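You operate a simulated robot arm through the tools that you are given. There is no shell and no other tool. Be economical: measure what you need, move in short steps, check, and stop when the job is done.

You are at the controls of a simulated two-armed robot. One attempt, no reset.

TASK
Pick up the pouch labelled "washers" from the fitting bench with one hand, pass it to the other hand and put it on the top of the pallet load.

Only the result counts: the job must be done as asked and must still hold three seconds after the hand-in. Knocking over, shifting, dropping, spilling or breaking anything else fails it.

THE ROBOT
Two 7-joint arms with three-finger grippers on one trunk, on a base that drives. Base frame: it is fixed to the floor where the robot stands at the start and does not move with it; the origin is under the middle of the robot, x ahead of it, y to its left, z up. Readings come in m, degrees, newtons and seconds.
The left shoulder is at the start at [0.086, 0.126, 1.11], the right one opposite. With the tool pointing down near the work surface each hand reaches from about 0.38 to 0.86 m from the robot's upright axis, wherever it stands, measured 20 degrees to its own side. Places, roughly: top of the pallet load [-0.4, -1, 0.7]. Payload 2.94 kg a hand.
Tool frame (each hand has its own): the origin (TCP) lies between the finger pads and is the grasp point; the fingertips stand 0.03 m ahead of it; z points along the fingers, y is the line along which they close. The gripper opens to 0.128 m. The gripper's body begins 0.093 m behind the TCP.
Orientation is told as [roll, pitch, yaw] about the base's x, y, z axes, in that order, counted from this pose: with the fingers straight down and closing along the base's y, the tool's x points along the base's -x, its y along +y and its z along -z.

THE INTERFACE
- The arms move only by the tool jog_arm. It takes "left_commands", "right_commands" or both (then of equal length, played together; a hand with none holds still); each is a list of rows, each a list of 3 entries, a list of its own where there are three numbers: the shift along the base's x, y, z in units of 20 mm (1.0 is 20 mm), then the turn, a rotation vector about the base's x, y, z in units of 6 degrees (1.0 is 6 degrees), then the opening, from 0 (shut) to 1 (fully open). In form: [[[x, y, z], [ax, ay, az], hand], ...]. A call has 1 to 10 rows; each row shifts and turns the commanded pose from where the row before left it. A call with a number of a shift or a turn outside -1 to 1 is refused whole. Rows are played at 5 a second. More than 0.05 m and 8.6 degrees between two rows, or a gripper value outside its range, and nothing of the call is played. Where a pose cannot be reached the arm comes as near as it can. A force on the tool above 40 N (or 10 N above the force at the start of the call, whichever is more), or a blocked arm, ends the call early, and 0.2 s more pass. The fingers move at their own pace and stop on an object; they squeeze with about 21 N. The grip force told is the motor's: it shows also when the fingers shut on nothing. Time passes only in rows, and 0.2 s behind the last, so rows that do not move let the fingers close. It gives the time, the measured TCP pose, the force on the tool (base axes), the opening and the grip force at its end, in the units of the frame above (readings bear some noise), with the torque about the TCP (base axes, N m) and any sound that the robot's microphone picked up.
- Cameras (640 x 400 px; columns grow to the right, rows downward): "scene" is now at [0.2015, -0.0481, 1.2663]; the picture's right is [-0.55, -0.84, 0.00], its down [-0.52, 0.34, -0.79] and it looks along [0.66, -0.43, -0.62] (base axes); focal length 214 px, centre (320, 200). "left" rides on the left gripper at [0.069, 0.015, -0.12] in its tool frame; the picture's right is [-0.22, 0.98, 0.00], its down [-0.82, -0.18, -0.54] and it looks along [-0.53, -0.12, 0.84] (tool axes); focal length 251 px, centre (320, 200). "right" rides on the right gripper at [0.069, -0.015, -0.12] in its tool frame; the picture's right is [0.22, 0.98, 0.00], its down [-0.82, 0.18, -0.54] and it looks along [-0.53, 0.12, 0.84] (tool axes); focal length 251 px, centre (320, 200). There is no depth. A picture from a camera that has moved, and an enlarged one, comes with that camera's place and axes in the base frame and with its lens.
- get_image(camera): a new picture of that camera. It takes no simulated time.
- lift_body(by): slides the trunk up (or, below 0, down) by that many m; the arms and the scene camera ride with it, the base frame stays. It gives what a move gives, with no picture.
- steer(legs): drives the robot by 1 to 6 legs, each [ahead, left, turn to the left] in m, m and degrees, along the robot's own axes; the way and the turn of a leg run together, so that a leg with both is an arc; at most 1.5 m and 180 degrees a leg. The arms and the cameras ride along, it lands a little off, and it stops where it bumps. It gives what a move gives.
- pan_tilt(pan, tilt): turns the head with the scene camera to pan (to the left, within 80 degrees either way) and tilt (down, from -29 to 69), counted from straight ahead of the robot. It gives what a move gives.
- close_up(camera, box): a new picture of the part [left, top, right, bottom] of that camera's present view, enlarged. It takes no simulated time.
- sign_off(): hands the job in; it is judged then, once.

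Work in short steps. Places have to be worked out from the pictures, the camera data and where the tool is seen: move nearer, look again, correct. Check each grasp and each placing, and mend what went wrong. You have 120 turns and 92 pictures in all, those below and enlarged ones among them. Open the grippers and draw the arms clear of the work before you hand the job in, unless the task says otherwise; then end with one line.

The tools are called after "Request:" as a command line: name --argument value ..., lists and objects as JSON in quotes. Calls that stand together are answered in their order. jog_arm: Moves the arms, as the interface text tells. Its arguments: {"type":"object","properties":{"left_commands":{"type":"array","items":{"type":"array"}},"right_commands":{"type":"array","items":{"type":"array"}}},"required":[]} The other tools are called the same way: lift_body (by) slides the trunk up or down; steer (legs) drives the base; pan_tilt (pan, tilt) turns the head that bears the scene camera; get_image (camera) takes a picture; close_up (camera, box) takes an enlarged picture of a part of a camera's view; sign_off () hands the job in.

At the start:

```text
t: 0.0
left_tool_pos: [0.4845, -0.0671, 1.1252]
left_orientation: [0.0, 0.0, 0.2]
left_wrist_force: [0.0, -0.4, -0.5]
left_ft_torque: [-0.02, -0.01, 0.03]
left_width: 0.1281
left_gripper_force: 0.1
right_tool_pos: [0.3663, -0.5324, 1.0941]
right_orientation: [0.0, 0.0, 0.0]
right_wrist_force: [-0.1, -0.7, -0.1]
right_ft_torque: [0.02, -0.05, -0.02]
right_width: 0.1278
right_gripper_force: 0.1
trunk travel left (down, up): [-0.325, 0.222]
robot x, y, heading: [0.0021, 0.0012, 0.0]
head pan, tilt: [-33.3, 38.1]
```

scene: 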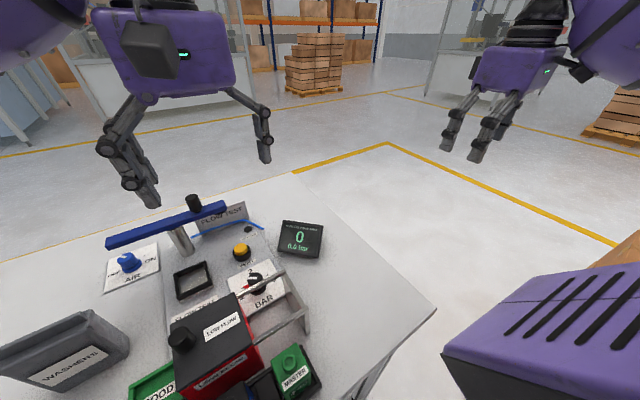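
right: 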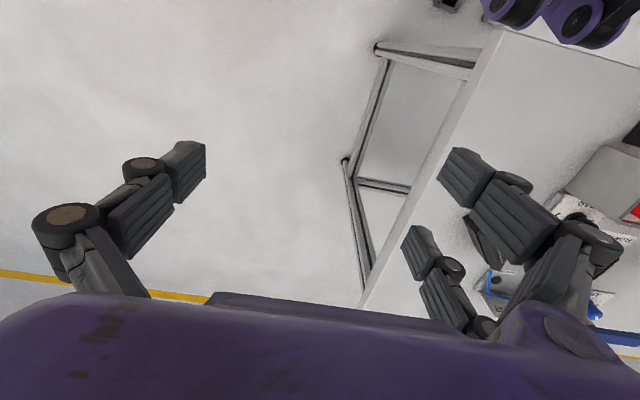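
left: 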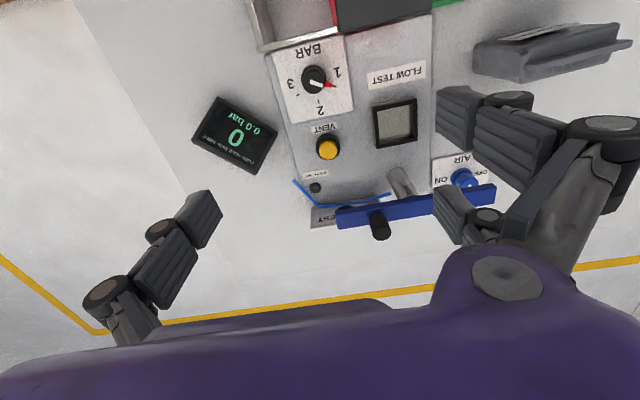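

The grey item labelled "WASHERS" is at the lower left of the scene view. I turn the head to see it and the rest of the bench.

Request:
pan_tilt --pan 0 --tilt 55

Request:
get_image --camera "scene"

```text
t: 1.0
left_tool_pos: [0.4838, -0.0648, 1.1258]
left_orientation: [0.0, 0.1, 0.1]
left_wrist_force: [0.8, 0.3, -0.4]
left_ft_torque: [0.03, -0.02, 0.05]
left_width: 0.1281
left_gripper_force: 0.0
right_tool_pos: [0.3655, -0.5321, 1.0938]
right_orientation: [0.0, 0.0, 0.1]
right_wrist_force: [0.0, -0.7, 0.5]
right_ft_torque: [-0.04, -0.01, -0.02]
right_width: 0.1281
right_gripper_force: 0.0
trunk travel left (down, up): [-0.325, 0.222]
robot x, y, heading: [0.003, -0.0029, 0.3]
head pan, tilt: [0.0, 55.0]
```

```text
88 pictures are left
camera scene: at [0.206, -0.0289, 1.2566], right [-0.35, -0.94, 0.0], down [-0.66, 0.24, -0.71], along [0.67, -0.25, -0.7], focal length 214 px, centre (320, 200)
```

scene: 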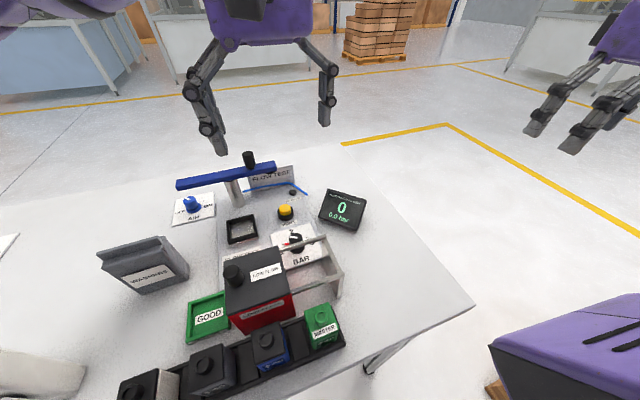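

The head may still have been settling, so I look again, a little to the left.

Request:
pan_tilt --pan 15 --tilt 60

Request:
get_image --camera "scene"

Request:
close_up --camera "scene" --box '[120, 150, 360, 300]'

```text
t: 1.8
left_tool_pos: [0.4835, -0.0657, 1.1257]
left_orientation: [0.0, 0.0, 0.1]
left_wrist_force: [0.0, -0.4, 0.2]
left_ft_torque: [-0.04, -0.02, -0.02]
left_width: 0.1279
left_gripper_force: 0.1
right_tool_pos: [0.366, -0.5329, 1.0943]
right_orientation: [0.0, 0.1, -0.1]
right_wrist_force: [0.1, -0.6, 0.2]
right_ft_torque: [-0.01, 0.03, -0.04]
right_width: 0.1278
right_gripper_force: 0.1
trunk travel left (down, up): [-0.325, 0.222]
robot x, y, heading: [-0.0017, -0.0001, -0.2]
head pan, tilt: [15.0, 60.0]
```

```text
87 pictures are left
camera scene: at [0.2058, -0.029, 1.2564], right [-0.35, -0.94, 0.0], down [-0.66, 0.24, -0.71], along [0.67, -0.25, -0.7], focal length 214 px, centre (320, 200)
```

scene: 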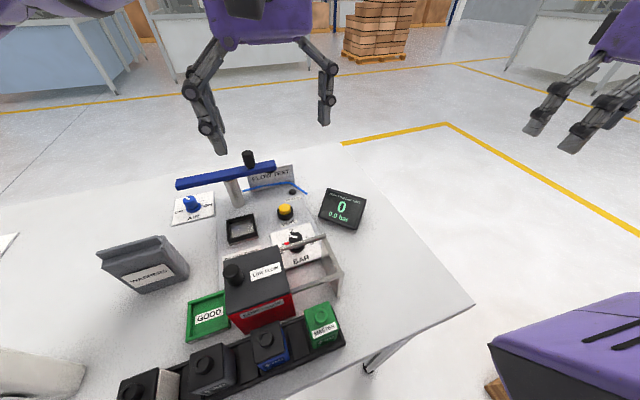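

```text
2.67 times, centred on (240, 225) of scene
camera zoom: at [0.2058, -0.029, 1.2564], right [-0.35, -0.94, 0.0], down [-0.66, 0.24, -0.71], along [0.67, -0.25, -0.7], focal length 572 px, centre (533, 133)
```

zoom: 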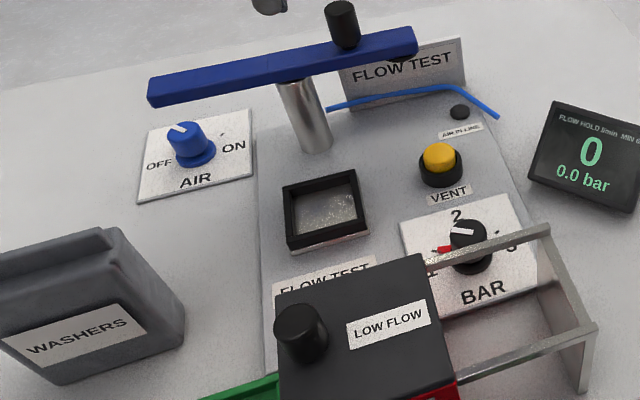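

Triangulating the left and scene views puts the pouch near [0.48, 0.18, 0.94], and the blue bar at about z 0.98 further out. I raise the left hand slightly, bring it over the pouch, and look.

Request:
jog_arm --left_commands '[[[0, 1, 1], [0, 0, 0], 1], [[0, 1, 1], [0, 0, 0], 1], [[0, 1, 0], [0, 0, 0], 1], [[0, 1, 0], [0, 0, 0], 1], [[0, 1, 0], [0, 0, 0], 1], [[0, 1, 0], [0, 0, 0], 1], [[0, 1, 0], [0, 0, 0], 1], [[0, 1, 0], [0, 0, 0], 1], [[0, 1, 0], [0, 0, 0], 1], [[0, 1, 0], [0, 0, 0], 1]]'

Request:
get_image --camera "left"

Request:
get_image --camera "scene"

```text
t: 4.0
left_tool_pos: [0.4842, 0.1341, 1.1678]
left_orientation: [0.0, 0.0, 0.1]
left_wrist_force: [0.4, 0.2, 0.4]
left_ft_torque: [0.01, -0.01, -0.01]
left_width: 0.1279
left_gripper_force: 0.0
right_tool_pos: [0.3661, -0.5323, 1.0947]
right_orientation: [-0.1, 0.0, -0.1]
right_wrist_force: [0.0, -0.1, -0.6]
right_ft_torque: [-0.01, -0.02, -0.01]
right_width: 0.128
right_gripper_force: 0.0
trunk travel left (down, up): [-0.325, 0.222]
robot x, y, heading: [-0.0007, 0.0003, -0.0]
head pan, tilt: [15.0, 60.0]
```

```text
85 pictures are left
camera left: at [0.4139, 0.148, 1.2884], right [0.21, 0.98, 0.0], down [0.82, -0.18, 0.54], along [0.53, -0.12, -0.84], focal length 251 px, centre (320, 200)
```

left: 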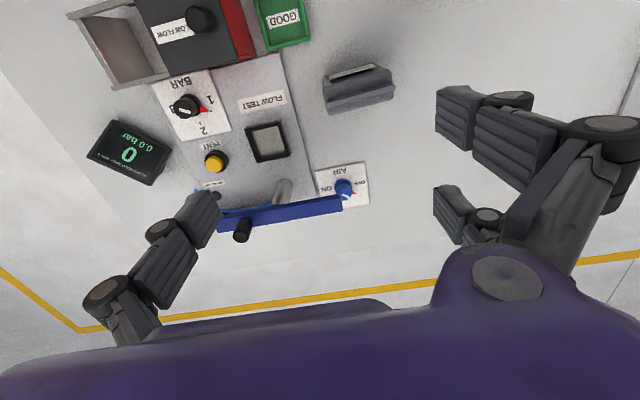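

```text
84 pictures are left
camera scene: at [0.2051, -0.0284, 1.2558], right [-0.35, -0.94, 0.0], down [-0.67, 0.25, -0.7], along [0.66, -0.25, -0.71], focal length 214 px, centre (320, 200)
```

scene: 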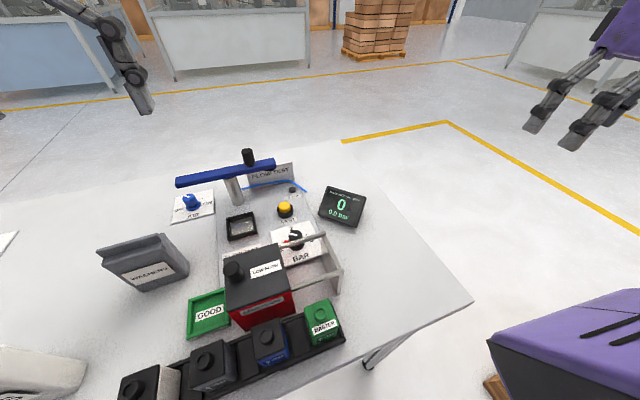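

The pouch's place is confirmed near [0.477, 0.185]. I take enlarged views to get its shape and orientation.

Request:
close_up --camera "left" --box '[280, 30, 440, 130]'

Request:
close_up --camera "scene" --box '[70, 210, 230, 310]'

```text
4.00 times, centred on (360, 80) of left
camera zoom: at [0.4139, 0.148, 1.2884], right [0.21, 0.98, 0.0], down [0.82, -0.18, 0.54], along [0.53, -0.12, -0.84], focal length 1006 px, centre (160, 680)
```

zoom: 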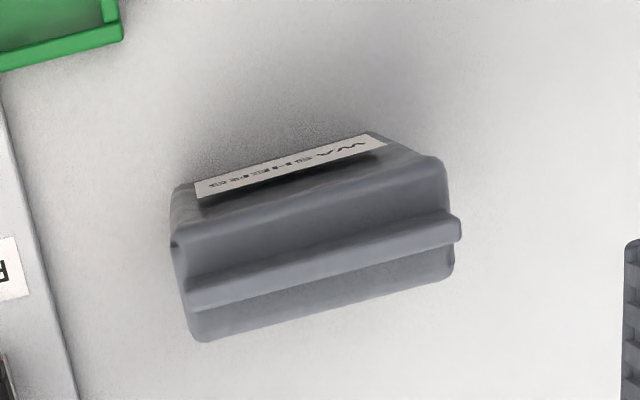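

```text
4.00 times, centred on (150, 260) of scene
camera zoom: at [0.2051, -0.0284, 1.2558], right [-0.35, -0.94, 0.0], down [-0.67, 0.25, -0.7], along [0.66, -0.25, -0.71], focal length 858 px, centre (1000, -40)
```

zoom: 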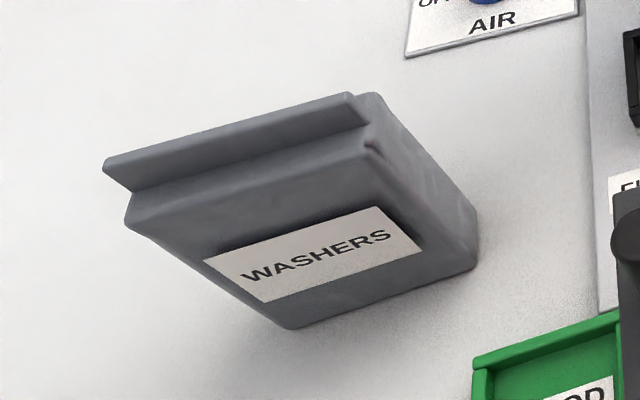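

The pouch is an upright block of about 0.08 (y) × 0.035 (x), with its body top at z≈0.967 and a ridge at 0.98, centred at [0.479, 0.18]. I'll grip it across x near its +y side with the left hand yawed −90° and tilted slightly outward, leaving the −y side for the right hand.

Request:
jog_arm --left_commands '[[[0, 0.5, 0], [0, 0, -1], 1], [[0, 0.5, 0], [0, 0, -1], 1], [[0, 0.5, 0], [0, 0, -1], 1], [[0, 0.5, 0], [0, 0, -1], 1], [[0, 0.5, 0], [0, 0, -1], 1], [[0, 0.5, 0], [0, 0, -1], 1], [[0, 0.5, 0], [0, 0, -1], 1], [[0, 0.5, 0], [0, 0, -1], 1], [[0, 0.5, 0], [0, 0, -1], 1], [[0, 0.5, 0], [0, 0, -1], 1]]'

Request:
jog_arm --left_commands '[[[0, 0, 0], [0, 0, -1], 1], [[0, 0, 0], [0, 0, -1], 1], [[0, 0, 0], [0, 0, -1], 1], [[0, 0, 0], [0, 0, -1], 1], [[0, 0, 0], [0, 0, -1], 1], [[0, 0, 0], [-1, 0, 0], 1], [[0, 0, 0], [-1, 0, 0], 1], [[0, 0, 0], [-1, 0, 0], 1], [[0, 0, 0], [-0.33, 0, 0], 1]]'

Request:
get_image --camera "left"

Request:
get_image --camera "scene"

```text
t: 6.2
left_tool_pos: [0.4629, 0.2054, 1.1562]
left_orientation: [-0.1, 0.1, -59.9]
left_wrist_force: [-0.1, -0.8, -0.3]
left_ft_torque: [-0.02, 0.0, -0.01]
left_width: 0.1279
left_gripper_force: 0.0
left hand out of reach, approached as far as the arm can: row 10
right_tool_pos: [0.3646, -0.5319, 1.0941]
right_orientation: [-0.1, 0.0, -0.1]
right_wrist_force: [0.0, -0.7, -0.5]
right_ft_torque: [-0.01, -0.02, 0.03]
right_width: 0.1279
right_gripper_force: 0.2
trunk travel left (down, up): [-0.325, 0.222]
robot x, y, heading: [-0.0023, -0.0023, -0.1]
head pan, tilt: [15.0, 60.0]
```

```text
t: 8.2
left_tool_pos: [0.3821, 0.1177, 1.1249]
left_orientation: [-0.1, -19.9, -89.9]
left_wrist_force: [0.3, -0.1, 0.2]
left_ft_torque: [0.01, 0.04, 0.0]
left_width: 0.1282
left_gripper_force: 0.0
left hand out of reach, approached as far as the arm can: row 1, 2, 3, 4, 5
right_tool_pos: [0.3663, -0.5306, 1.0953]
right_orientation: [0.0, 0.0, 0.0]
right_wrist_force: [0.3, -0.5, -0.3]
right_ft_torque: [0.0, 0.0, 0.0]
right_width: 0.128
right_gripper_force: 0.1
trunk travel left (down, up): [-0.325, 0.222]
robot x, y, heading: [0.0013, 0.0021, 0.2]
head pan, tilt: [15.0, 60.0]
```

```text
81 pictures are left
camera left: at [0.3962, 0.2228, 1.2138], right [0.98, -0.2, 0.07], down [-0.18, -0.59, 0.79], along [-0.12, -0.78, -0.61], focal length 251 px, centre (320, 200)
```

left: 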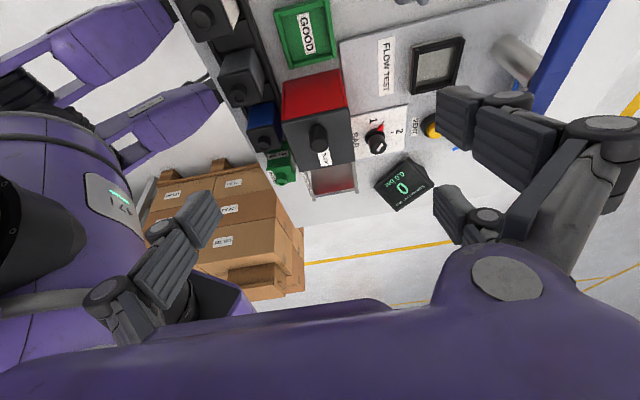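

```text
80 pictures are left
camera scene: at [0.2045, -0.0291, 1.2545], right [-0.35, -0.94, 0.0], down [-0.68, 0.25, -0.69], along [0.65, -0.24, -0.72], focal length 214 px, centre (320, 200)
```

scene: 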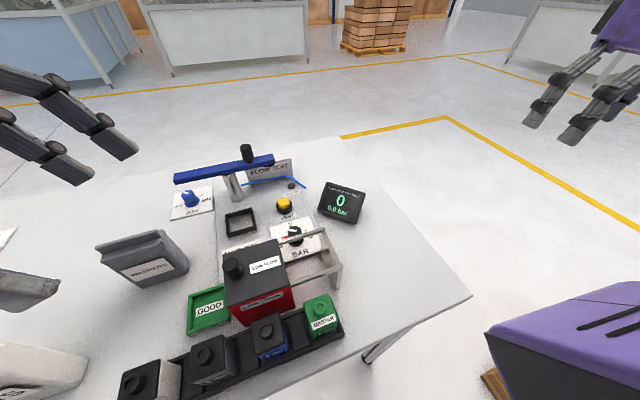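

The hand fell short with this yaw at this height, at [0.38, 0.12]. I try a still row to see how it settles, then sample reach by moving outward and down in small steps.

Request:
jog_arm --left_commands '[[[0.5, 0.5, 0], [0, 0, 0], 1]]'

```text
t: 8.6
left_tool_pos: [0.3829, 0.1201, 1.1245]
left_orientation: [-0.1, -19.9, -89.7]
left_wrist_force: [0.4, 0.3, 0.1]
left_ft_torque: [-0.02, 0.0, -0.03]
left_width: 0.1279
left_gripper_force: 0.0
left hand out of reach, approached as far as the arm can: row 1
right_tool_pos: [0.3652, -0.532, 1.0946]
right_orientation: [0.1, 0.0, 0.0]
right_wrist_force: [-0.5, 0.9, 0.2]
right_ft_torque: [0.0, 0.01, -0.02]
right_width: 0.128
right_gripper_force: 0.0
trunk travel left (down, up): [-0.325, 0.222]
robot x, y, heading: [0.0009, 0.0066, -0.0]
head pan, tilt: [15.0, 60.0]
```

Still out of reach. I test whether lower and further out helps with this yaw, since height is the likely limit.

Request:
jog_arm --left_commands '[[[0, 0, -1], [0, 0, 0], 1], [[0, 0, -1], [0, 0, 0], 1], [[0, 0.5, -1], [0, 0, 0], 1], [[0, 1, 0], [0, 0, 0], 1], [[0, 1, 0], [0, 0, 0], 1], [[0, 1, 0], [0, 0, 0], 1]]'

```text
t: 10.0
left_tool_pos: [0.3436, 0.1541, 1.0763]
left_orientation: [0.1, -20.0, -89.9]
left_wrist_force: [-0.1, 1.4, -0.1]
left_ft_torque: [-0.04, -0.01, 0.01]
left_width: 0.1278
left_gripper_force: 0.1
left hand out of reach, approached as far as the arm can: row 2, 3, 4, 5, 6
right_tool_pos: [0.3651, -0.5319, 1.0955]
right_orientation: [-0.1, 0.0, 0.0]
right_wrist_force: [-0.4, -0.8, 0.2]
right_ft_torque: [-0.02, 0.01, -0.01]
right_width: 0.1282
right_gripper_force: 0.1
trunk travel left (down, up): [-0.325, 0.222]
robot x, y, heading: [-0.0005, 0.0026, -0.2]
head pan, tilt: [15.0, 60.0]
```

Yaw −90° isn't workable for the left arm. I go back to vertical at yaw 0 and then test yaw +90°, the same closing line.

Request:
jog_arm --left_commands '[[[0.3, 0, 1], [1, 0, 0.3], 1], [[0.3, 0, 1], [1, 0, 0.3], 1], [[0.3, 0, 0.5], [1, 0, 0.4], 1], [[0.5, 0, 0], [0.33, 0, 1], 1], [[0.5, 0, 0], [0, 0, 1], 1], [[0.5, 0, 0], [0, 0, 1], 1], [[0.5, 0, 0], [0, 0, 1], 1], [[0.5, 0, 0], [0, 0, 1], 1], [[0.5, 0, 0], [0, 0, 1], 1], [[0.5, 0, 0], [0, 0, 1], 1]]'

Request:
jog_arm --left_commands '[[[0.5, 0, 0], [0, 0, 1], 1], [[0.5, 0, 0], [0, 0, 1], 1], [[0.5, 0, 0], [0, 0, 1], 1], [[0, 0, 0], [0, 0, 1], 1], [[0, 0, 0], [0, 0, 1], 1], [[0, 0, 0], [0, 0, 1], 1], [[0, 0, 0], [0, 0, 1], 1], [[0, 0, 0], [0, 0, 1], 1], [[0, 0, 0], [0, 0, 1], 1], [[0, 0, 0], [0, 0, 1], 1]]'

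Request:
jog_arm --left_commands '[[[0, 0, 0], [0, 0, 1], 1], [[0, 0, 0], [0, 0, 1], 1], [[0, 0, 0], [0, 0, 1], 1], [[0, 0, 0], [0, 0, 1], 1], [[0, 0, 0], [0, 0, 1], 1], [[0, 0, 0], [0, 0, 1], 1], [[0, 0, 0], [0, 0, 1], 1], [[0, 0, 0], [0, 0, 1], 1], [[0, 0, 0], [0, 0, 1], 1], [[0, 0, 0], [0, 0, 1], 1]]'

```text
t: 12.2
left_tool_pos: [0.4318, 0.1489, 1.1272]
left_orientation: [1.3, -0.1, -42.1]
left_wrist_force: [0.3, 0.0, 0.4]
left_ft_torque: [0.02, 0.02, -0.01]
left_width: 0.1281
left_gripper_force: 0.0
right_tool_pos: [0.3665, -0.5317, 1.0945]
right_orientation: [0.0, 0.1, 0.0]
right_wrist_force: [0.1, 0.6, 0.2]
right_ft_torque: [0.01, -0.02, 0.0]
right_width: 0.1276
right_gripper_force: 0.1
trunk travel left (down, up): [-0.325, 0.222]
robot x, y, heading: [0.0025, -0.0027, -0.2]
head pan, tilt: [15.0, 60.0]
```

```text
t: 14.4
left_tool_pos: [0.461, 0.15, 1.1262]
left_orientation: [1.2, -0.1, 18.1]
left_wrist_force: [-0.2, 0.8, -1.4]
left_ft_torque: [0.02, 0.02, -0.01]
left_width: 0.1279
left_gripper_force: 0.0
right_tool_pos: [0.366, -0.5321, 1.0941]
right_orientation: [-0.1, 0.1, 0.0]
right_wrist_force: [0.3, 0.6, 0.2]
right_ft_torque: [0.0, 0.0, 0.0]
right_width: 0.1281
right_gripper_force: 0.1
trunk travel left (down, up): [-0.325, 0.222]
robot x, y, heading: [0.0032, 0.0032, -0.0]
head pan, tilt: [15.0, 60.0]
```

```text
t: 16.6
left_tool_pos: [0.4626, 0.1498, 1.127]
left_orientation: [1.2, -0.1, 78.1]
left_wrist_force: [-0.3, 0.3, -0.2]
left_ft_torque: [0.0, -0.01, 0.02]
left_width: 0.128
left_gripper_force: 0.0
right_tool_pos: [0.365, -0.5325, 1.0946]
right_orientation: [0.0, 0.0, 0.0]
right_wrist_force: [0.9, 0.2, 0.3]
right_ft_torque: [-0.03, 0.02, 0.01]
right_width: 0.1277
right_gripper_force: 0.0
trunk travel left (down, up): [-0.325, 0.222]
robot x, y, heading: [0.0008, -0.0011, -0.1]
head pan, tilt: [15.0, 60.0]
```

Yaw +90° works. The plan is for the left hand to grip the two faces from above, and the right hand, pointing forward and slightly down, to take the pouch by its ±y ends in the air. I finish the yaw, go above the pouch and look.

Request:
jog_arm --left_commands '[[[0.4, 0.75, 0], [-0.2, 0, 1], 1], [[0.4, 0.75, 0], [0, 0, 1], 1], [[0, 0, -1], [0, 0, 0], 1], [[0, 0, -1], [0, 0, 0], 1], [[0, 0, -0.5], [0, 0, 0], 1]]'

Request:
get_image --camera "left"

Request:
get_image --camera "scene"

```text
t: 17.8
left_tool_pos: [0.4768, 0.1802, 1.0772]
left_orientation: [0.9, 1.3, 89.9]
left_wrist_force: [-0.1, 0.5, -0.2]
left_ft_torque: [0.0, 0.0, 0.0]
left_width: 0.128
left_gripper_force: 0.1
right_tool_pos: [0.365, -0.5329, 1.0945]
right_orientation: [0.0, 0.0, 0.0]
right_wrist_force: [0.5, -0.3, 0.5]
right_ft_torque: [-0.01, 0.01, 0.01]
right_width: 0.1281
right_gripper_force: 0.1
trunk travel left (down, up): [-0.325, 0.222]
robot x, y, heading: [0.002, 0.0009, 0.1]
head pan, tilt: [15.0, 60.0]
```

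```text
79 pictures are left
camera left: at [0.4632, 0.1125, 1.1989], right [-0.98, 0.22, 0.01], down [0.19, 0.83, 0.52], along [0.1, 0.51, -0.85], focal length 251 px, centre (320, 200)
```

left: 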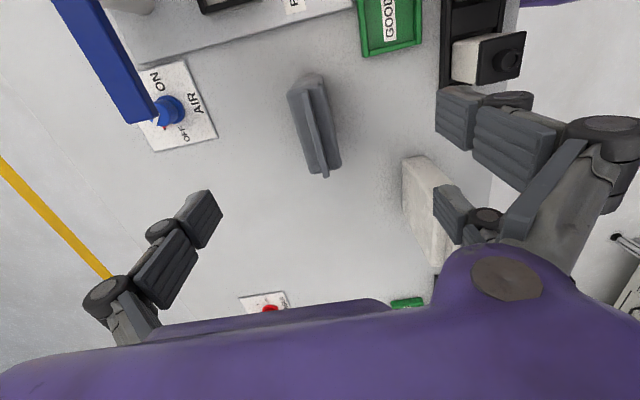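

```text
78 pictures are left
camera scene: at [0.2025, -0.0289, 1.2512], right [-0.36, -0.93, 0.0], down [-0.7, 0.27, -0.66], along [0.62, -0.24, -0.75], focal length 214 px, centre (320, 200)
```

scene: 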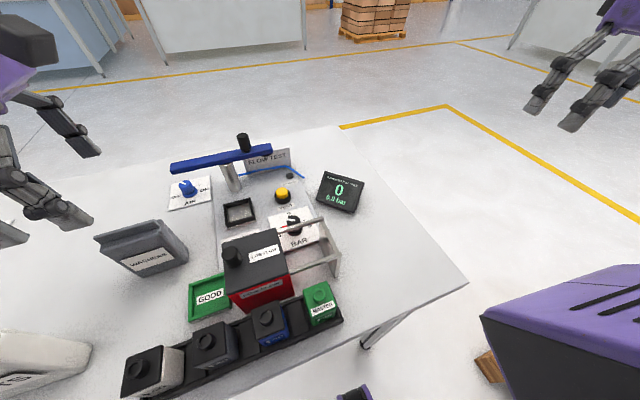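

The ridge centre works out to [0.478, 0.176], directly below the open fingers, with nothing else in their way. I descend to z≈0.952.

Request:
jog_arm --left_commands '[[[0.05, -0.2, -1], [0, 0, 0], 1], [[0, 0, -1], [0, 0, 0], 1], [[0, 0, -1], [0, 0, 0], 1], [[0, 0, -1], [0, 0, 0], 1], [[0, 0, -1], [0, 0, 0], 1], [[0, 0, -1], [0, 0, 0], 1], [[0, 0, -0.25], [0, 0, 0], 1]]'

Request:
get_image --camera "left"

Request:
get_image --camera "scene"

```text
t: 19.4
left_tool_pos: [0.4797, 0.1776, 0.9499]
left_orientation: [1.0, 1.2, 89.8]
left_wrist_force: [0.1, -0.3, 0.5]
left_ft_torque: [0.0, 0.0, 0.01]
left_width: 0.1278
left_gripper_force: 0.0
right_tool_pos: [0.3652, -0.5323, 1.0957]
right_orientation: [0.0, 0.0, 0.1]
right_wrist_force: [0.0, -0.6, -0.1]
right_ft_torque: [0.04, 0.01, -0.01]
right_width: 0.128
right_gripper_force: 0.0
trunk travel left (down, up): [-0.325, 0.222]
robot x, y, heading: [0.0006, 0.003, 0.2]
head pan, tilt: [15.0, 60.0]
```

```text
77 pictures are left
camera left: at [0.4654, 0.1092, 1.0719], right [-0.98, 0.22, 0.01], down [0.19, 0.83, 0.52], along [0.1, 0.51, -0.85], focal length 251 px, centre (320, 200)
```

left: 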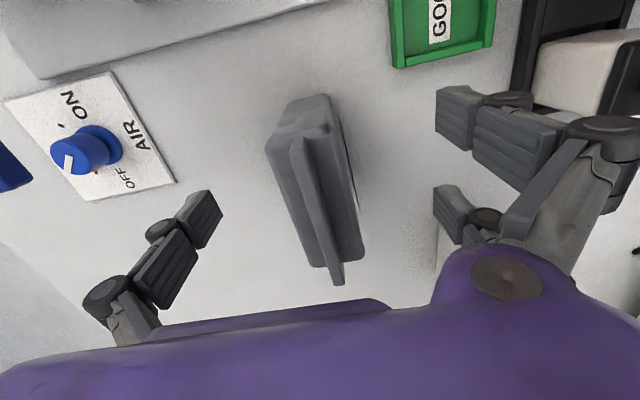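

```text
76 pictures are left
camera scene: at [0.2021, -0.029, 1.2507], right [-0.36, -0.93, 0.0], down [-0.7, 0.27, -0.66], along [0.61, -0.24, -0.75], focal length 214 px, centre (320, 200)
```

scene: 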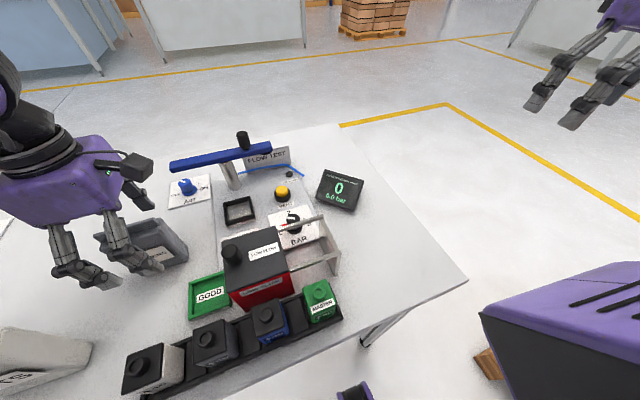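

Scene view shows prongs near the pouch face; I look closer before closing.

Request:
close_up --camera "scene" --box '[0, 180, 240, 330]'

```text
2.67 times, centred on (120, 255) of scene
camera zoom: at [0.2021, -0.029, 1.2507], right [-0.36, -0.93, 0.0], down [-0.7, 0.27, -0.66], along [0.61, -0.24, -0.75], focal length 572 px, centre (853, 53)
```

zoom: 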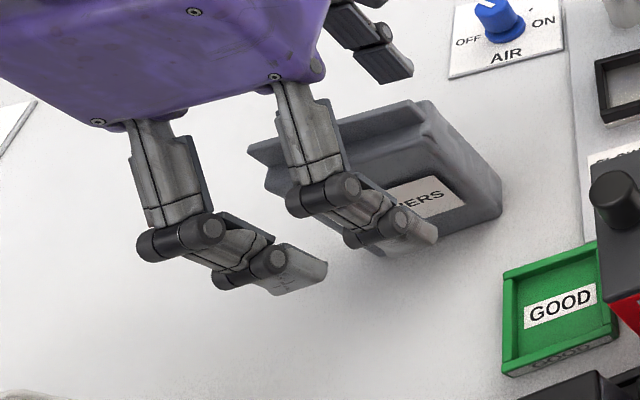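

The −x side of the gripper has two prongs, the +x side one. I shift slightly to −y so both prongs face the pouch, then close.

Request:
jog_arm --left_commands '[[[0, -0.35, -0.1], [0, 0, 0], 1], [[0, 0, 0], [0, 0, 0], 0], [[0, 0, 0], [0, 0, 0], 0], [[0, 0, 0], [0, 0, 0], 0], [[0, 0, 0], [0, 0, 0], 0], [[0, 0, 0], [0, 0, 0], 0]]'

Request:
get_image --camera "left"

Request:
close_up --camera "scene" --box '[0, 180, 240, 330]'

```text
t: 20.8
left_tool_pos: [0.4791, 0.1701, 0.9484]
left_orientation: [1.0, 1.0, 90.0]
left_wrist_force: [0.1, -0.4, 0.5]
left_ft_torque: [-0.05, -0.03, 0.01]
left_width: 0.0354
left_gripper_force: 20.7
right_tool_pos: [0.3646, -0.532, 1.0943]
right_orientation: [0.0, 0.0, 0.0]
right_wrist_force: [0.4, -0.4, -0.1]
right_ft_torque: [0.02, 0.01, -0.01]
right_width: 0.1278
right_gripper_force: 0.1
trunk travel left (down, up): [-0.325, 0.222]
robot x, y, heading: [0.0017, 0.0, -0.1]
head pan, tilt: [15.0, 60.0]
```

```text
74 pictures are left
camera left: at [0.4657, 0.1018, 1.0706], right [-0.98, 0.22, 0.01], down [0.19, 0.83, 0.52], along [0.1, 0.51, -0.85], focal length 251 px, centre (320, 200)
```

left: 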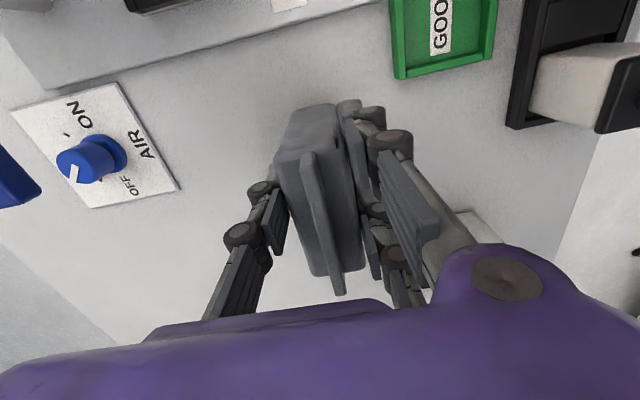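

```text
2.67 times, centred on (120, 255) of scene
camera zoom: at [0.2018, -0.0288, 1.2502], right [-0.36, -0.93, 0.0], down [-0.71, 0.27, -0.65], along [0.61, -0.24, -0.76], focal length 572 px, centre (853, 53)
```

zoom: 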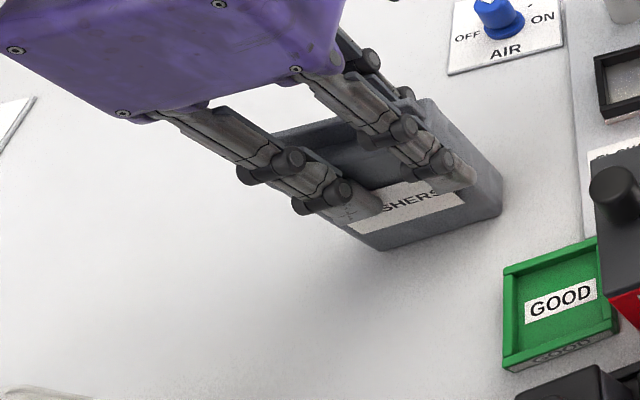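

Gripped at 35 mm with 20.7 N. I lift straight up and check.

Request:
jog_arm --left_commands '[[[0, 0, 0.5], [0, 0, 0], 0], [[0, 0, 0.5], [0, 0, 0], 0], [[0, 0, 1], [0, 0, 0], 0], [[0, 0, 1], [0, 0, 0], 0], [[0, 0, 1], [0, 0, 0], 0], [[0, 0, 1], [0, 0, 0], 0], [[0, 0, 1], [0, 0, 0], 0]]'

Request:
get_image --camera "left"

Request:
get_image --camera "scene"

```text
t: 22.4
left_tool_pos: [0.479, 0.1693, 1.0694]
left_orientation: [1.0, 1.1, 90.0]
left_wrist_force: [0.3, 0.3, -0.9]
left_ft_torque: [0.04, 0.02, -0.01]
left_width: 0.0351
left_gripper_force: 20.7
right_tool_pos: [0.3651, -0.5321, 1.094]
right_orientation: [0.0, 0.0, 0.0]
right_wrist_force: [-0.2, -0.5, -0.5]
right_ft_torque: [0.01, 0.01, 0.01]
right_width: 0.1281
right_gripper_force: 0.0
trunk travel left (down, up): [-0.325, 0.222]
robot x, y, heading: [0.0007, -0.0025, 0.0]
head pan, tilt: [15.0, 60.0]
```

```text
72 pictures are left
camera left: at [0.4647, 0.1012, 1.1902], right [-0.98, 0.22, 0.01], down [0.19, 0.83, 0.52], along [0.1, 0.51, -0.85], focal length 251 px, centre (320, 200)
```

left: 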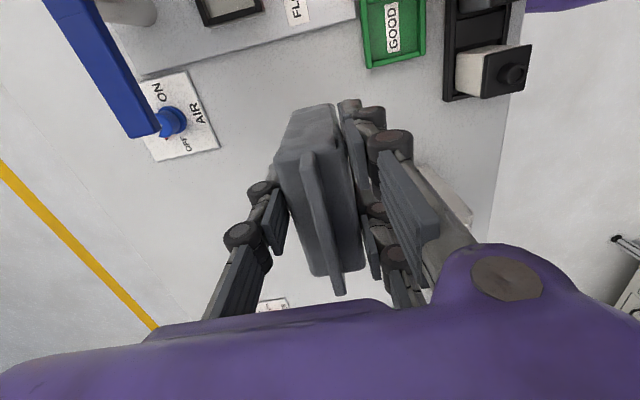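

```text
71 pictures are left
camera scene: at [0.2012, -0.029, 1.2496], right [-0.36, -0.93, 0.0], down [-0.71, 0.28, -0.65], along [0.6, -0.23, -0.76], focal length 214 px, centre (320, 200)
```

scene: 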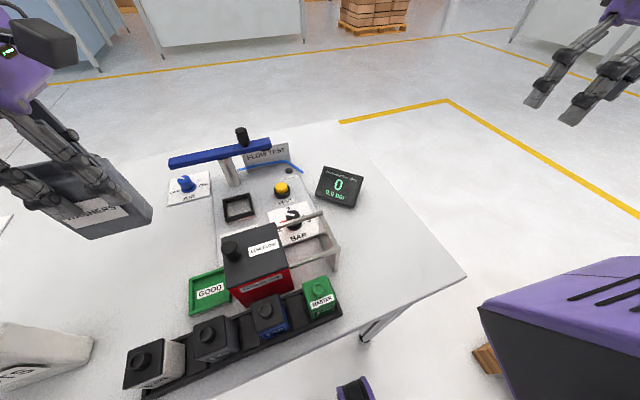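

The pouch is held securely and is very light. Next I look to the right to learn the pallet's place and the free space before moving the base.

Request:
pan_tilt --pan -80 --tilt 40

Request:
get_image --camera "scene"

```text
t: 24.1
left_tool_pos: [0.4786, 0.1691, 1.0681]
left_orientation: [0.9, 1.1, 90.0]
left_wrist_force: [0.1, -0.8, -0.5]
left_ft_torque: [-0.03, 0.0, -0.01]
left_width: 0.0355
left_gripper_force: 20.7
right_tool_pos: [0.3655, -0.5318, 1.0941]
right_orientation: [0.1, 0.1, 0.1]
right_wrist_force: [0.8, 0.4, 0.5]
right_ft_torque: [-0.04, -0.03, 0.0]
right_width: 0.1281
right_gripper_force: 0.0
trunk travel left (down, up): [-0.325, 0.222]
robot x, y, heading: [0.0015, 0.0013, -0.0]
head pan, tilt: [-80.0, 40.0]
```

```text
70 pictures are left
camera scene: at [0.1443, -0.0844, 1.2634], right [-0.98, -0.17, 0.0], down [-0.11, 0.63, -0.77], along [0.13, -0.75, -0.64], focal length 214 px, centre (320, 200)
```

scene: 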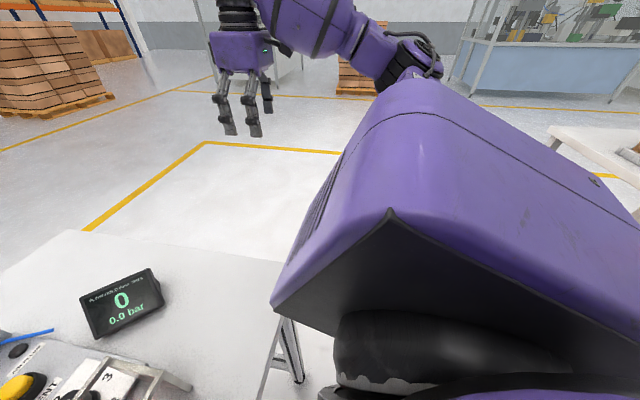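

The upper arm hides the pallet from the head. I'll do the handover here first, well above the bench: raise the trunk 0.1 m, then bring the left hand forward and to the middle while the right hand pitches to point forward.

Request:
lift_body --by 0.1

Request:
jog_arm --left_commands '[[[0.6, -1, 0], [0, 0, 0], 0], [[0.6, -1, 0], [0, 0, 0], 0], [[0.6, -1, 0], [0, 0, 0], 0], [[0.6, -1, 0], [0, 0, 0], 0], [[0.6, -1, 0], [0, 0, 0], 0], [[0.6, -1, 0], [0, 0, 0], 0], [[0.6, -1, 0], [0, 0, 0], 0], [[0.6, -1, 0], [0, 0, 0], 0], [[0.6, -1, 0], [0, 0, 0], 0], [[0.6, -1, 0], [0, 0, 0], 0]]' --right_commands '[[[0, 0, 0], [0, -1, 0], 1], [[0, 0, 0], [0, -1, 0], 1], [[0, 0, 0], [0, -1, 0], 1], [[0, 0, 0], [0, -1, 0], 1], [[0, 0, 0], [0, -1, 0], 1], [[0, 0, 0], [0, -1, 0], 1], [[0, 0, 0], [0, -1, 0], 1], [[0, 0, 0], [0, -1, 0], 1], [[0, 0, 0], [0, -1, 0], 1], [[0, 0, 0], [0, -1, 0], 1]]'

Request:
pan_tilt --pan 0 --tilt 20

Request:
get_image --camera "scene"

Request:
get_image --camera "right"

```text
t: 25.4
left_tool_pos: [0.4798, 0.1701, 1.1686]
left_orientation: [1.0, 1.1, 90.0]
left_wrist_force: [-0.7, 0.0, -0.8]
left_ft_torque: [-0.03, 0.02, -0.02]
left_width: 0.0353
left_gripper_force: 21.1
right_tool_pos: [0.3645, -0.5319, 1.1929]
right_orientation: [-0.1, 0.0, 0.0]
right_wrist_force: [0.1, -0.3, -0.5]
right_ft_torque: [0.03, -0.02, -0.05]
right_width: 0.1277
right_gripper_force: 0.1
trunk travel left (down, up): [-0.425, 0.122]
robot x, y, heading: [-0.0029, -0.0003, -0.0]
head pan, tilt: [-80.0, 40.0]
```

```text
t: 27.6
left_tool_pos: [0.5975, -0.0316, 1.1666]
left_orientation: [1.0, 1.1, 89.9]
left_wrist_force: [-0.1, -1.3, -0.5]
left_ft_torque: [0.02, -0.02, -0.04]
left_width: 0.0353
left_gripper_force: 21.0
right_tool_pos: [0.3653, -0.5334, 1.1953]
right_orientation: [-0.1, -60.1, 0.1]
right_wrist_force: [0.5, 0.3, -1.0]
right_ft_torque: [0.02, 0.01, 0.0]
right_width: 0.1279
right_gripper_force: 0.0
trunk travel left (down, up): [-0.425, 0.122]
robot x, y, heading: [0.0019, 0.0034, 0.0]
head pan, tilt: [-80.0, 40.0]
```

```text
t: 29.1
left_tool_pos: [0.5979, -0.0302, 1.1679]
left_orientation: [1.0, 1.1, 90.0]
left_wrist_force: [-0.2, -0.2, -1.4]
left_ft_torque: [0.01, -0.04, 0.0]
left_width: 0.0353
left_gripper_force: 20.9
right_tool_pos: [0.3666, -0.5331, 1.1947]
right_orientation: [-0.1, -60.1, 0.1]
right_wrist_force: [0.7, 0.1, -0.3]
right_ft_torque: [0.0, 0.01, -0.01]
right_width: 0.128
right_gripper_force: 0.1
trunk travel left (down, up): [-0.425, 0.122]
robot x, y, heading: [-0.0019, -0.0007, -0.1]
head pan, tilt: [0.0, 20.0]
```

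```text
69 pictures are left
camera scene: at [0.1947, -0.0008, 1.3972], right [0.0, -1.0, 0.0], down [-0.34, 0.0, -0.94], along [0.94, 0.0, -0.34], focal length 214 px, centre (320, 200)
```

scene: 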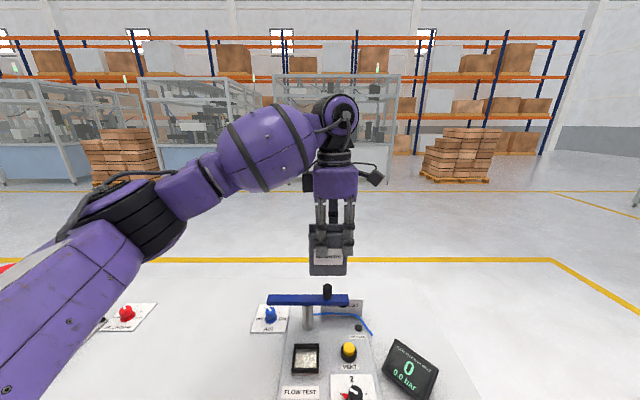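

```text
68 pictures are left
camera right: at [0.2271, -0.547, 1.1953], right [-0.11, 0.98, -0.19], down [-0.06, 0.18, 0.98], along [0.99, 0.12, 0.04], focal length 251 px, centre (320, 200)
```

right: 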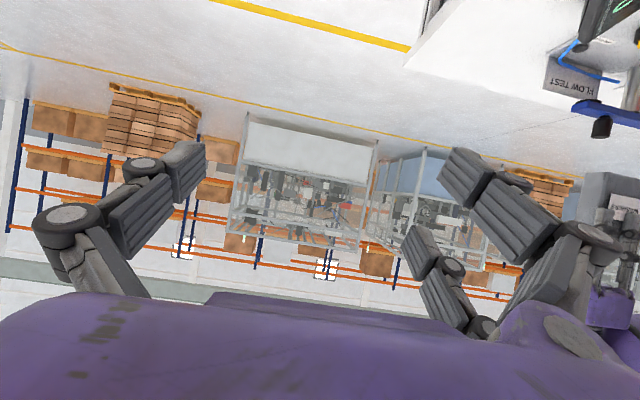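

Excellent view: the left hand holds the pouch upright in front, and the right hand points forward as intended. I enlarge to measure the pouch in the air.

Request:
close_up --camera "scene" --box '[280, 180, 376, 300]'

```text
3.33 times, centred on (328, 240) of scene
camera zoom: at [0.1947, -0.0008, 1.3972], right [0.0, -1.0, 0.0], down [-0.34, 0.0, -0.94], along [0.94, 0.0, -0.34], focal length 715 px, centre (293, 67)
```

zoom: 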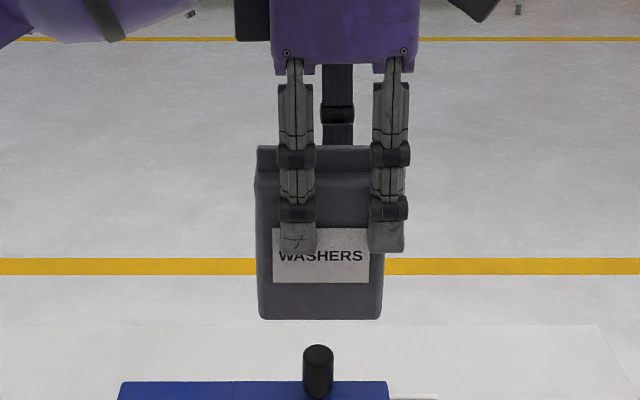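

Measured: the pouch spans y from −0.058 to +0.022 and z from 1.083 to 1.198 (height 0.115), with the left prongs ending at 1.135. The right hand will come in horizontally (pointing +x) and grip the ±y ends below the left prongs; later it can point down and lay the pouch flat. I raise the trunk another 0.1 m, move the left hand a little ahead, and level the right hand.

Request:
lift_body --by 0.1

Request:
jog_arm --left_commands '[[[1, 0, 0], [0, 0, 0], 0], [[1, 0, 0], [0, 0, 0], 0], [[1, 0, 0], [0, 0, 0], 0], [[0, 0, 0], [0, 0, 0], 0], [[0, 0, 0], [0, 0, 0], 0], [[0, 0, 0], [0, 0, 0], 0], [[0, 0, 0], [0, 0, 0], 0], [[0, 0, 0], [0, 0, 0], 0], [[0, 0, 0], [0, 0, 0], 0]]' --right_commands '[[[1, 0.5, -0.5], [0, -1, 0], 1], [[1, 0.5, -0.5], [0, -1, 0], 1], [[1, 0.5, -0.5], [0, -1, 0], 1], [[1, 1, -0.5], [0, -1, 0], 1], [[1, 1, -0.5], [0, -1, 0], 1], [[0.5, 1, -0.5], [0, 0, 0], 1], [[0, 1, -0.5], [0, 0, 0], 1], [[0, 1, -0.3], [0, 0, 0], 1], [[0, 1, 0], [0, 0, 0], 1]]'

Request:
get_image --camera "scene"

```text
t: 30.5
left_tool_pos: [0.5999, -0.03, 1.2676]
left_orientation: [1.1, 1.1, 90.0]
left_wrist_force: [1.3, -0.5, -0.8]
left_ft_torque: [0.0, 0.02, -0.03]
left_width: 0.0354
left_gripper_force: 21.4
right_tool_pos: [0.3665, -0.532, 1.2938]
right_orientation: [0.0, -59.9, 0.0]
right_wrist_force: [-0.8, -0.7, -1.0]
right_ft_torque: [0.0, 0.02, -0.04]
right_width: 0.1279
right_gripper_force: 0.0
trunk travel left (down, up): [-0.525, 0.022]
robot x, y, heading: [-0.0016, -0.0019, -0.4]
head pan, tilt: [0.0, 20.0]
```

```text
t: 32.5
left_tool_pos: [0.6572, -0.0317, 1.2691]
left_orientation: [1.1, 1.0, 90.1]
left_wrist_force: [-0.6, 0.1, -1.2]
left_ft_torque: [-0.03, 0.02, 0.03]
left_width: 0.0353
left_gripper_force: 20.9
right_tool_pos: [0.4759, -0.3794, 1.2184]
right_orientation: [-94.1, -89.9, 94.0]
right_wrist_force: [-0.4, 0.1, 0.2]
right_ft_torque: [-0.01, 0.04, -0.02]
right_width: 0.128
right_gripper_force: 0.0
trunk travel left (down, up): [-0.525, 0.022]
robot x, y, heading: [0.0012, 0.0009, 0.1]
head pan, tilt: [0.0, 20.0]
```

```text
66 pictures are left
camera scene: at [0.1232, -0.0001, 1.5137], right [0.0, -1.0, 0.0], down [-0.34, 0.0, -0.94], along [0.94, 0.0, -0.34], focal length 214 px, centre (320, 200)
```

scene: 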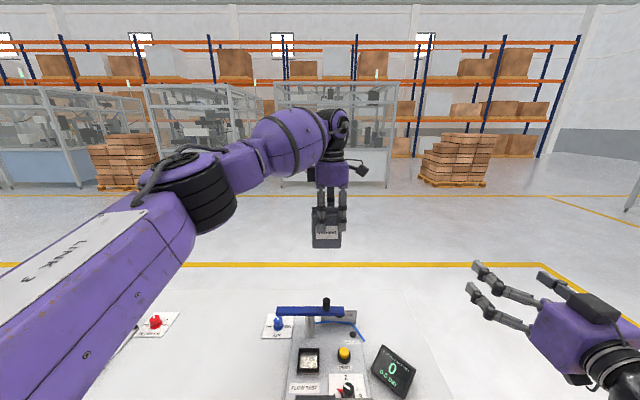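

The right hand is level. I slide it to the left behind the pouch, to about [0.55, −0.02, 1.213].

Request:
jog_arm --right_commands '[[[0.4, 1, 0], [0, 0, 0], 1], [[0.4, 1, 0], [0, 0, 0], 1], [[0.4, 1, 0], [0, 0, 0], 1], [[0.4, 1, 0], [0, 0, 0], 1], [[0.4, 1, 0], [0, 0, 0], 1], [[0.4, 1, 0], [0, 0, 0], 1], [[0.4, 1, 0], [0, 0, 0], 1], [[0.4, 1, 0], [0, 0, 0], 1], [[0.4, 1, 0], [0, 0, 0], 1], [[0.1, 1, -0.25], [0, 0, 0], 1]]'

Request:
jog_arm --right_commands '[[[0, 1, 0], [0, 0, 0], 1], [[0, 1, 0], [0, 0, 0], 1], [[0, 1, 0], [0, 0, 0], 1], [[0, 1, 0], [0, 0, 0], 1], [[0, 1, 0], [0, 0, 0], 1], [[0, 1, 0], [0, 0, 0], 1], [[0, 1, 0], [0, 0, 0], 1], [[0, 1, 0], [0, 0, 0], 1]]'

Request:
get_image --camera "scene"

Request:
get_image --camera "right"

```text
t: 34.7
left_tool_pos: [0.6578, -0.0297, 1.2698]
left_orientation: [1.0, 1.2, 89.9]
left_wrist_force: [0.7, 0.8, -1.3]
left_ft_torque: [-0.02, 0.03, -0.02]
left_width: 0.0354
left_gripper_force: 21.1
right_tool_pos: [0.5474, -0.1803, 1.2148]
right_orientation: [-127.1, -90.0, 127.0]
right_wrist_force: [-0.3, 0.3, -0.3]
right_ft_torque: [0.02, 0.03, -0.03]
right_width: 0.1278
right_gripper_force: 0.0
trunk travel left (down, up): [-0.525, 0.022]
robot x, y, heading: [0.0004, -0.002, 0.0]
head pan, tilt: [0.0, 20.0]
```

```text
t: 36.5
left_tool_pos: [0.6576, -0.03, 1.2691]
left_orientation: [0.9, 1.2, 90.0]
left_wrist_force: [0.2, 0.7, -0.2]
left_ft_torque: [0.03, 0.0, 0.0]
left_width: 0.0351
left_gripper_force: 20.8
right_tool_pos: [0.549, -0.0226, 1.2167]
right_orientation: [-120.4, -89.1, 120.5]
right_wrist_force: [0.1, -0.3, 0.5]
right_ft_torque: [-0.01, -0.02, 0.02]
right_width: 0.128
right_gripper_force: 0.0
trunk travel left (down, up): [-0.525, 0.022]
robot x, y, heading: [-0.0, -0.0007, -0.1]
head pan, tilt: [0.0, 20.0]
```

```text
65 pictures are left
camera scene: at [0.1229, 0.0, 1.5137], right [0.0, -1.0, 0.0], down [-0.34, 0.0, -0.94], along [0.94, 0.0, -0.34], focal length 214 px, centre (320, 200)
```

scene: 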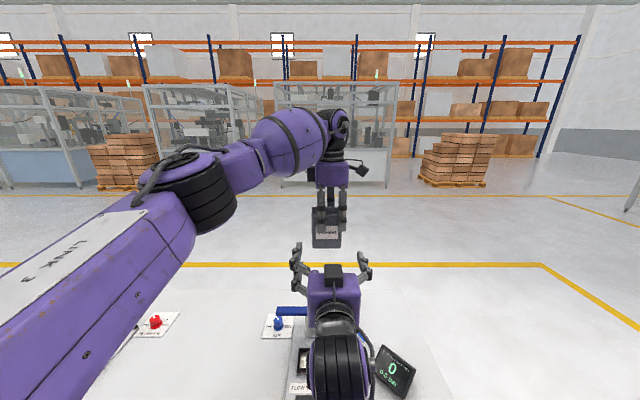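

```text
64 pictures are left
camera right: at [0.4288, -0.0386, 1.1472], right [0.0, 0.97, -0.23], down [-0.55, 0.19, 0.82], along [0.84, 0.12, 0.53], focal length 251 px, centre (320, 200)
```

right: 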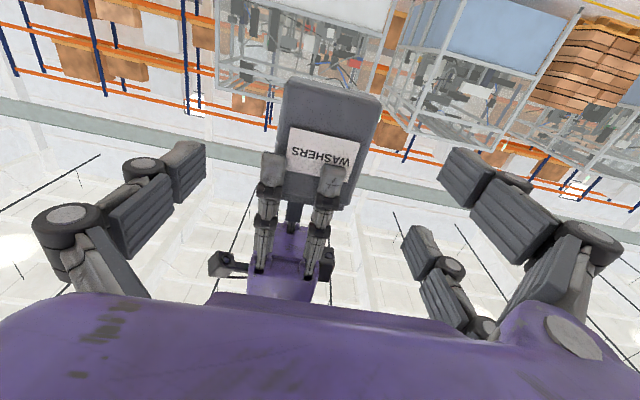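

Right hand is aligned with the pouch (centre y≈−0.021, bottom z≈1.18). I advance it 0.09 m so the fingers straddle the ends.

Request:
jog_arm --right_commands '[[[0.7, 0, -0.2], [0, 0, 0], 1], [[1, 0, 0], [0, 0, 0], 1], [[1, 0, 0], [0, 0, 0], 1], [[1, 0, 0], [0, 0, 0], 1], [[0.8, 0, 0], [0, 0, 0], 1]]'

Request:
get_image --camera "right"

Request:
close_up --camera "scene" --box '[240, 150, 400, 300]'

```text
t: 37.7
left_tool_pos: [0.6578, -0.0315, 1.2682]
left_orientation: [1.0, 1.1, 90.1]
left_wrist_force: [0.3, 0.4, -0.9]
left_ft_torque: [0.03, 0.04, -0.02]
left_width: 0.0352
left_gripper_force: 21.4
right_tool_pos: [0.6392, -0.0223, 1.2086]
right_orientation: [4.6, -90.0, -4.6]
right_wrist_force: [-0.8, -0.3, 0.0]
right_ft_torque: [0.02, -0.03, 0.0]
right_width: 0.1283
right_gripper_force: 0.0
trunk travel left (down, up): [-0.525, 0.022]
robot x, y, heading: [-0.0009, -0.0023, 0.0]
head pan, tilt: [0.0, 20.0]
```

```text
63 pictures are left
camera right: at [0.5177, -0.037, 1.1403], right [0.0, 0.98, -0.21], down [-0.54, 0.18, 0.82], along [0.84, 0.12, 0.53], focal length 251 px, centre (320, 200)
```

right: 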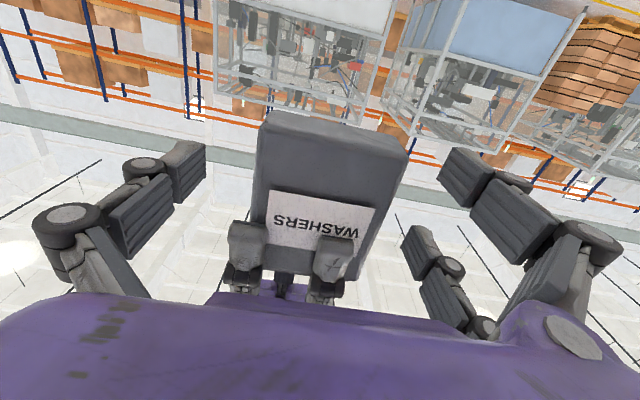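

```text
2.67 times, centred on (320, 225) of scene
camera zoom: at [0.1236, -0.0007, 1.5136], right [0.0, -1.0, 0.0], down [-0.34, 0.0, -0.94], along [0.94, 0.0, -0.34], focal length 572 px, centre (320, 133)
```

zoom: 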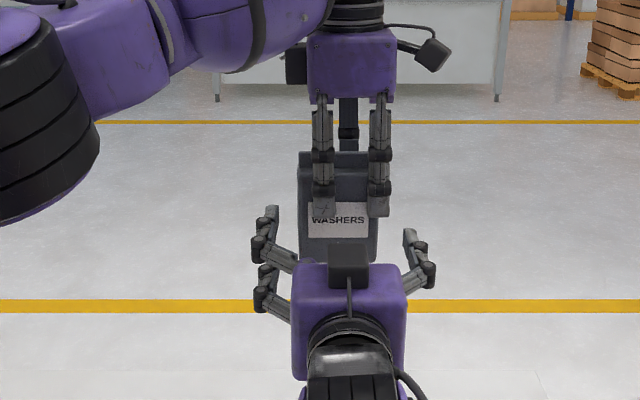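

The fingers straddle the pouch ends below the left prongs. I close the right gripper.

Request:
jog_arm --right_commands '[[[0, 0, 0], [0, 0, 0], 0.7], [[0, 0, 0], [0, 0, 0], 0.5], [[0, 0, 0], [0, 0, 0], 0], [[0, 0, 0], [0, 0, 0], 0], [[0, 0, 0], [0, 0, 0], 0]]'

Request:
get_image --camera "right"

Request:
close_up --camera "scene" --box '[240, 150, 400, 300]'

```text
t: 38.9
left_tool_pos: [0.6573, -0.0324, 1.2694]
left_orientation: [0.9, 1.4, 89.8]
left_wrist_force: [8.8, -17.3, 0.0]
left_ft_torque: [-0.48, -0.26, -0.16]
left_width: 0.0354
left_gripper_force: 21.0
right_tool_pos: [0.6377, -0.0207, 1.2106]
right_orientation: [-177.2, -89.9, 177.4]
right_wrist_force: [-8.2, 17.0, -1.0]
right_ft_torque: [-0.49, -0.23, 0.39]
right_width: 0.0844
right_gripper_force: 21.4
trunk travel left (down, up): [-0.525, 0.022]
robot x, y, heading: [0.0044, -0.0007, 0.2]
head pan, tilt: [0.0, 20.0]
```

```text
61 pictures are left
camera right: at [0.5171, -0.0359, 1.1409], right [0.0, 0.98, -0.21], down [-0.54, 0.18, 0.82], along [0.84, 0.12, 0.53], focal length 251 px, centre (320, 200)
```

right: 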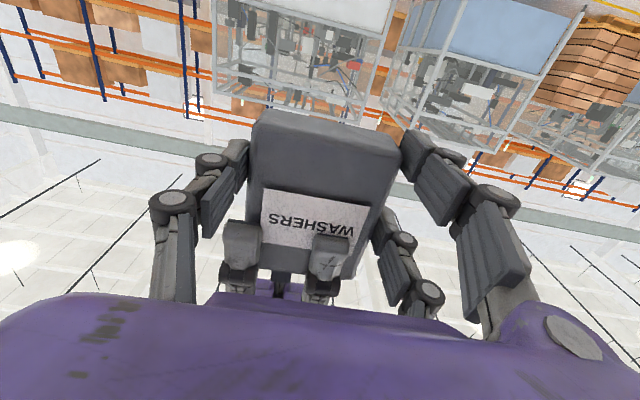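

```text
2.67 times, centred on (320, 225) of scene
camera zoom: at [0.123, -0.0007, 1.5137], right [0.0, -1.0, 0.0], down [-0.34, 0.0, -0.94], along [0.94, 0.0, -0.34], focal length 572 px, centre (320, 133)
```

zoom: 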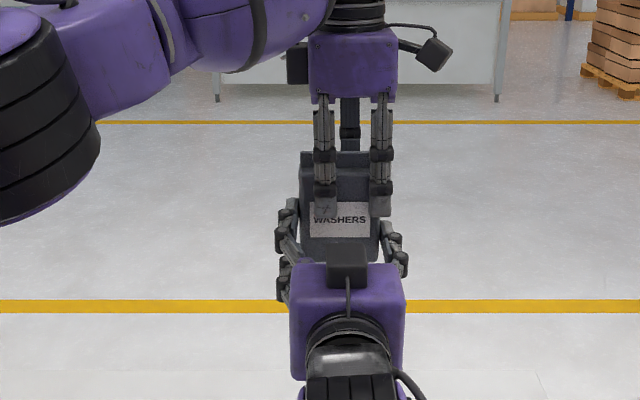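

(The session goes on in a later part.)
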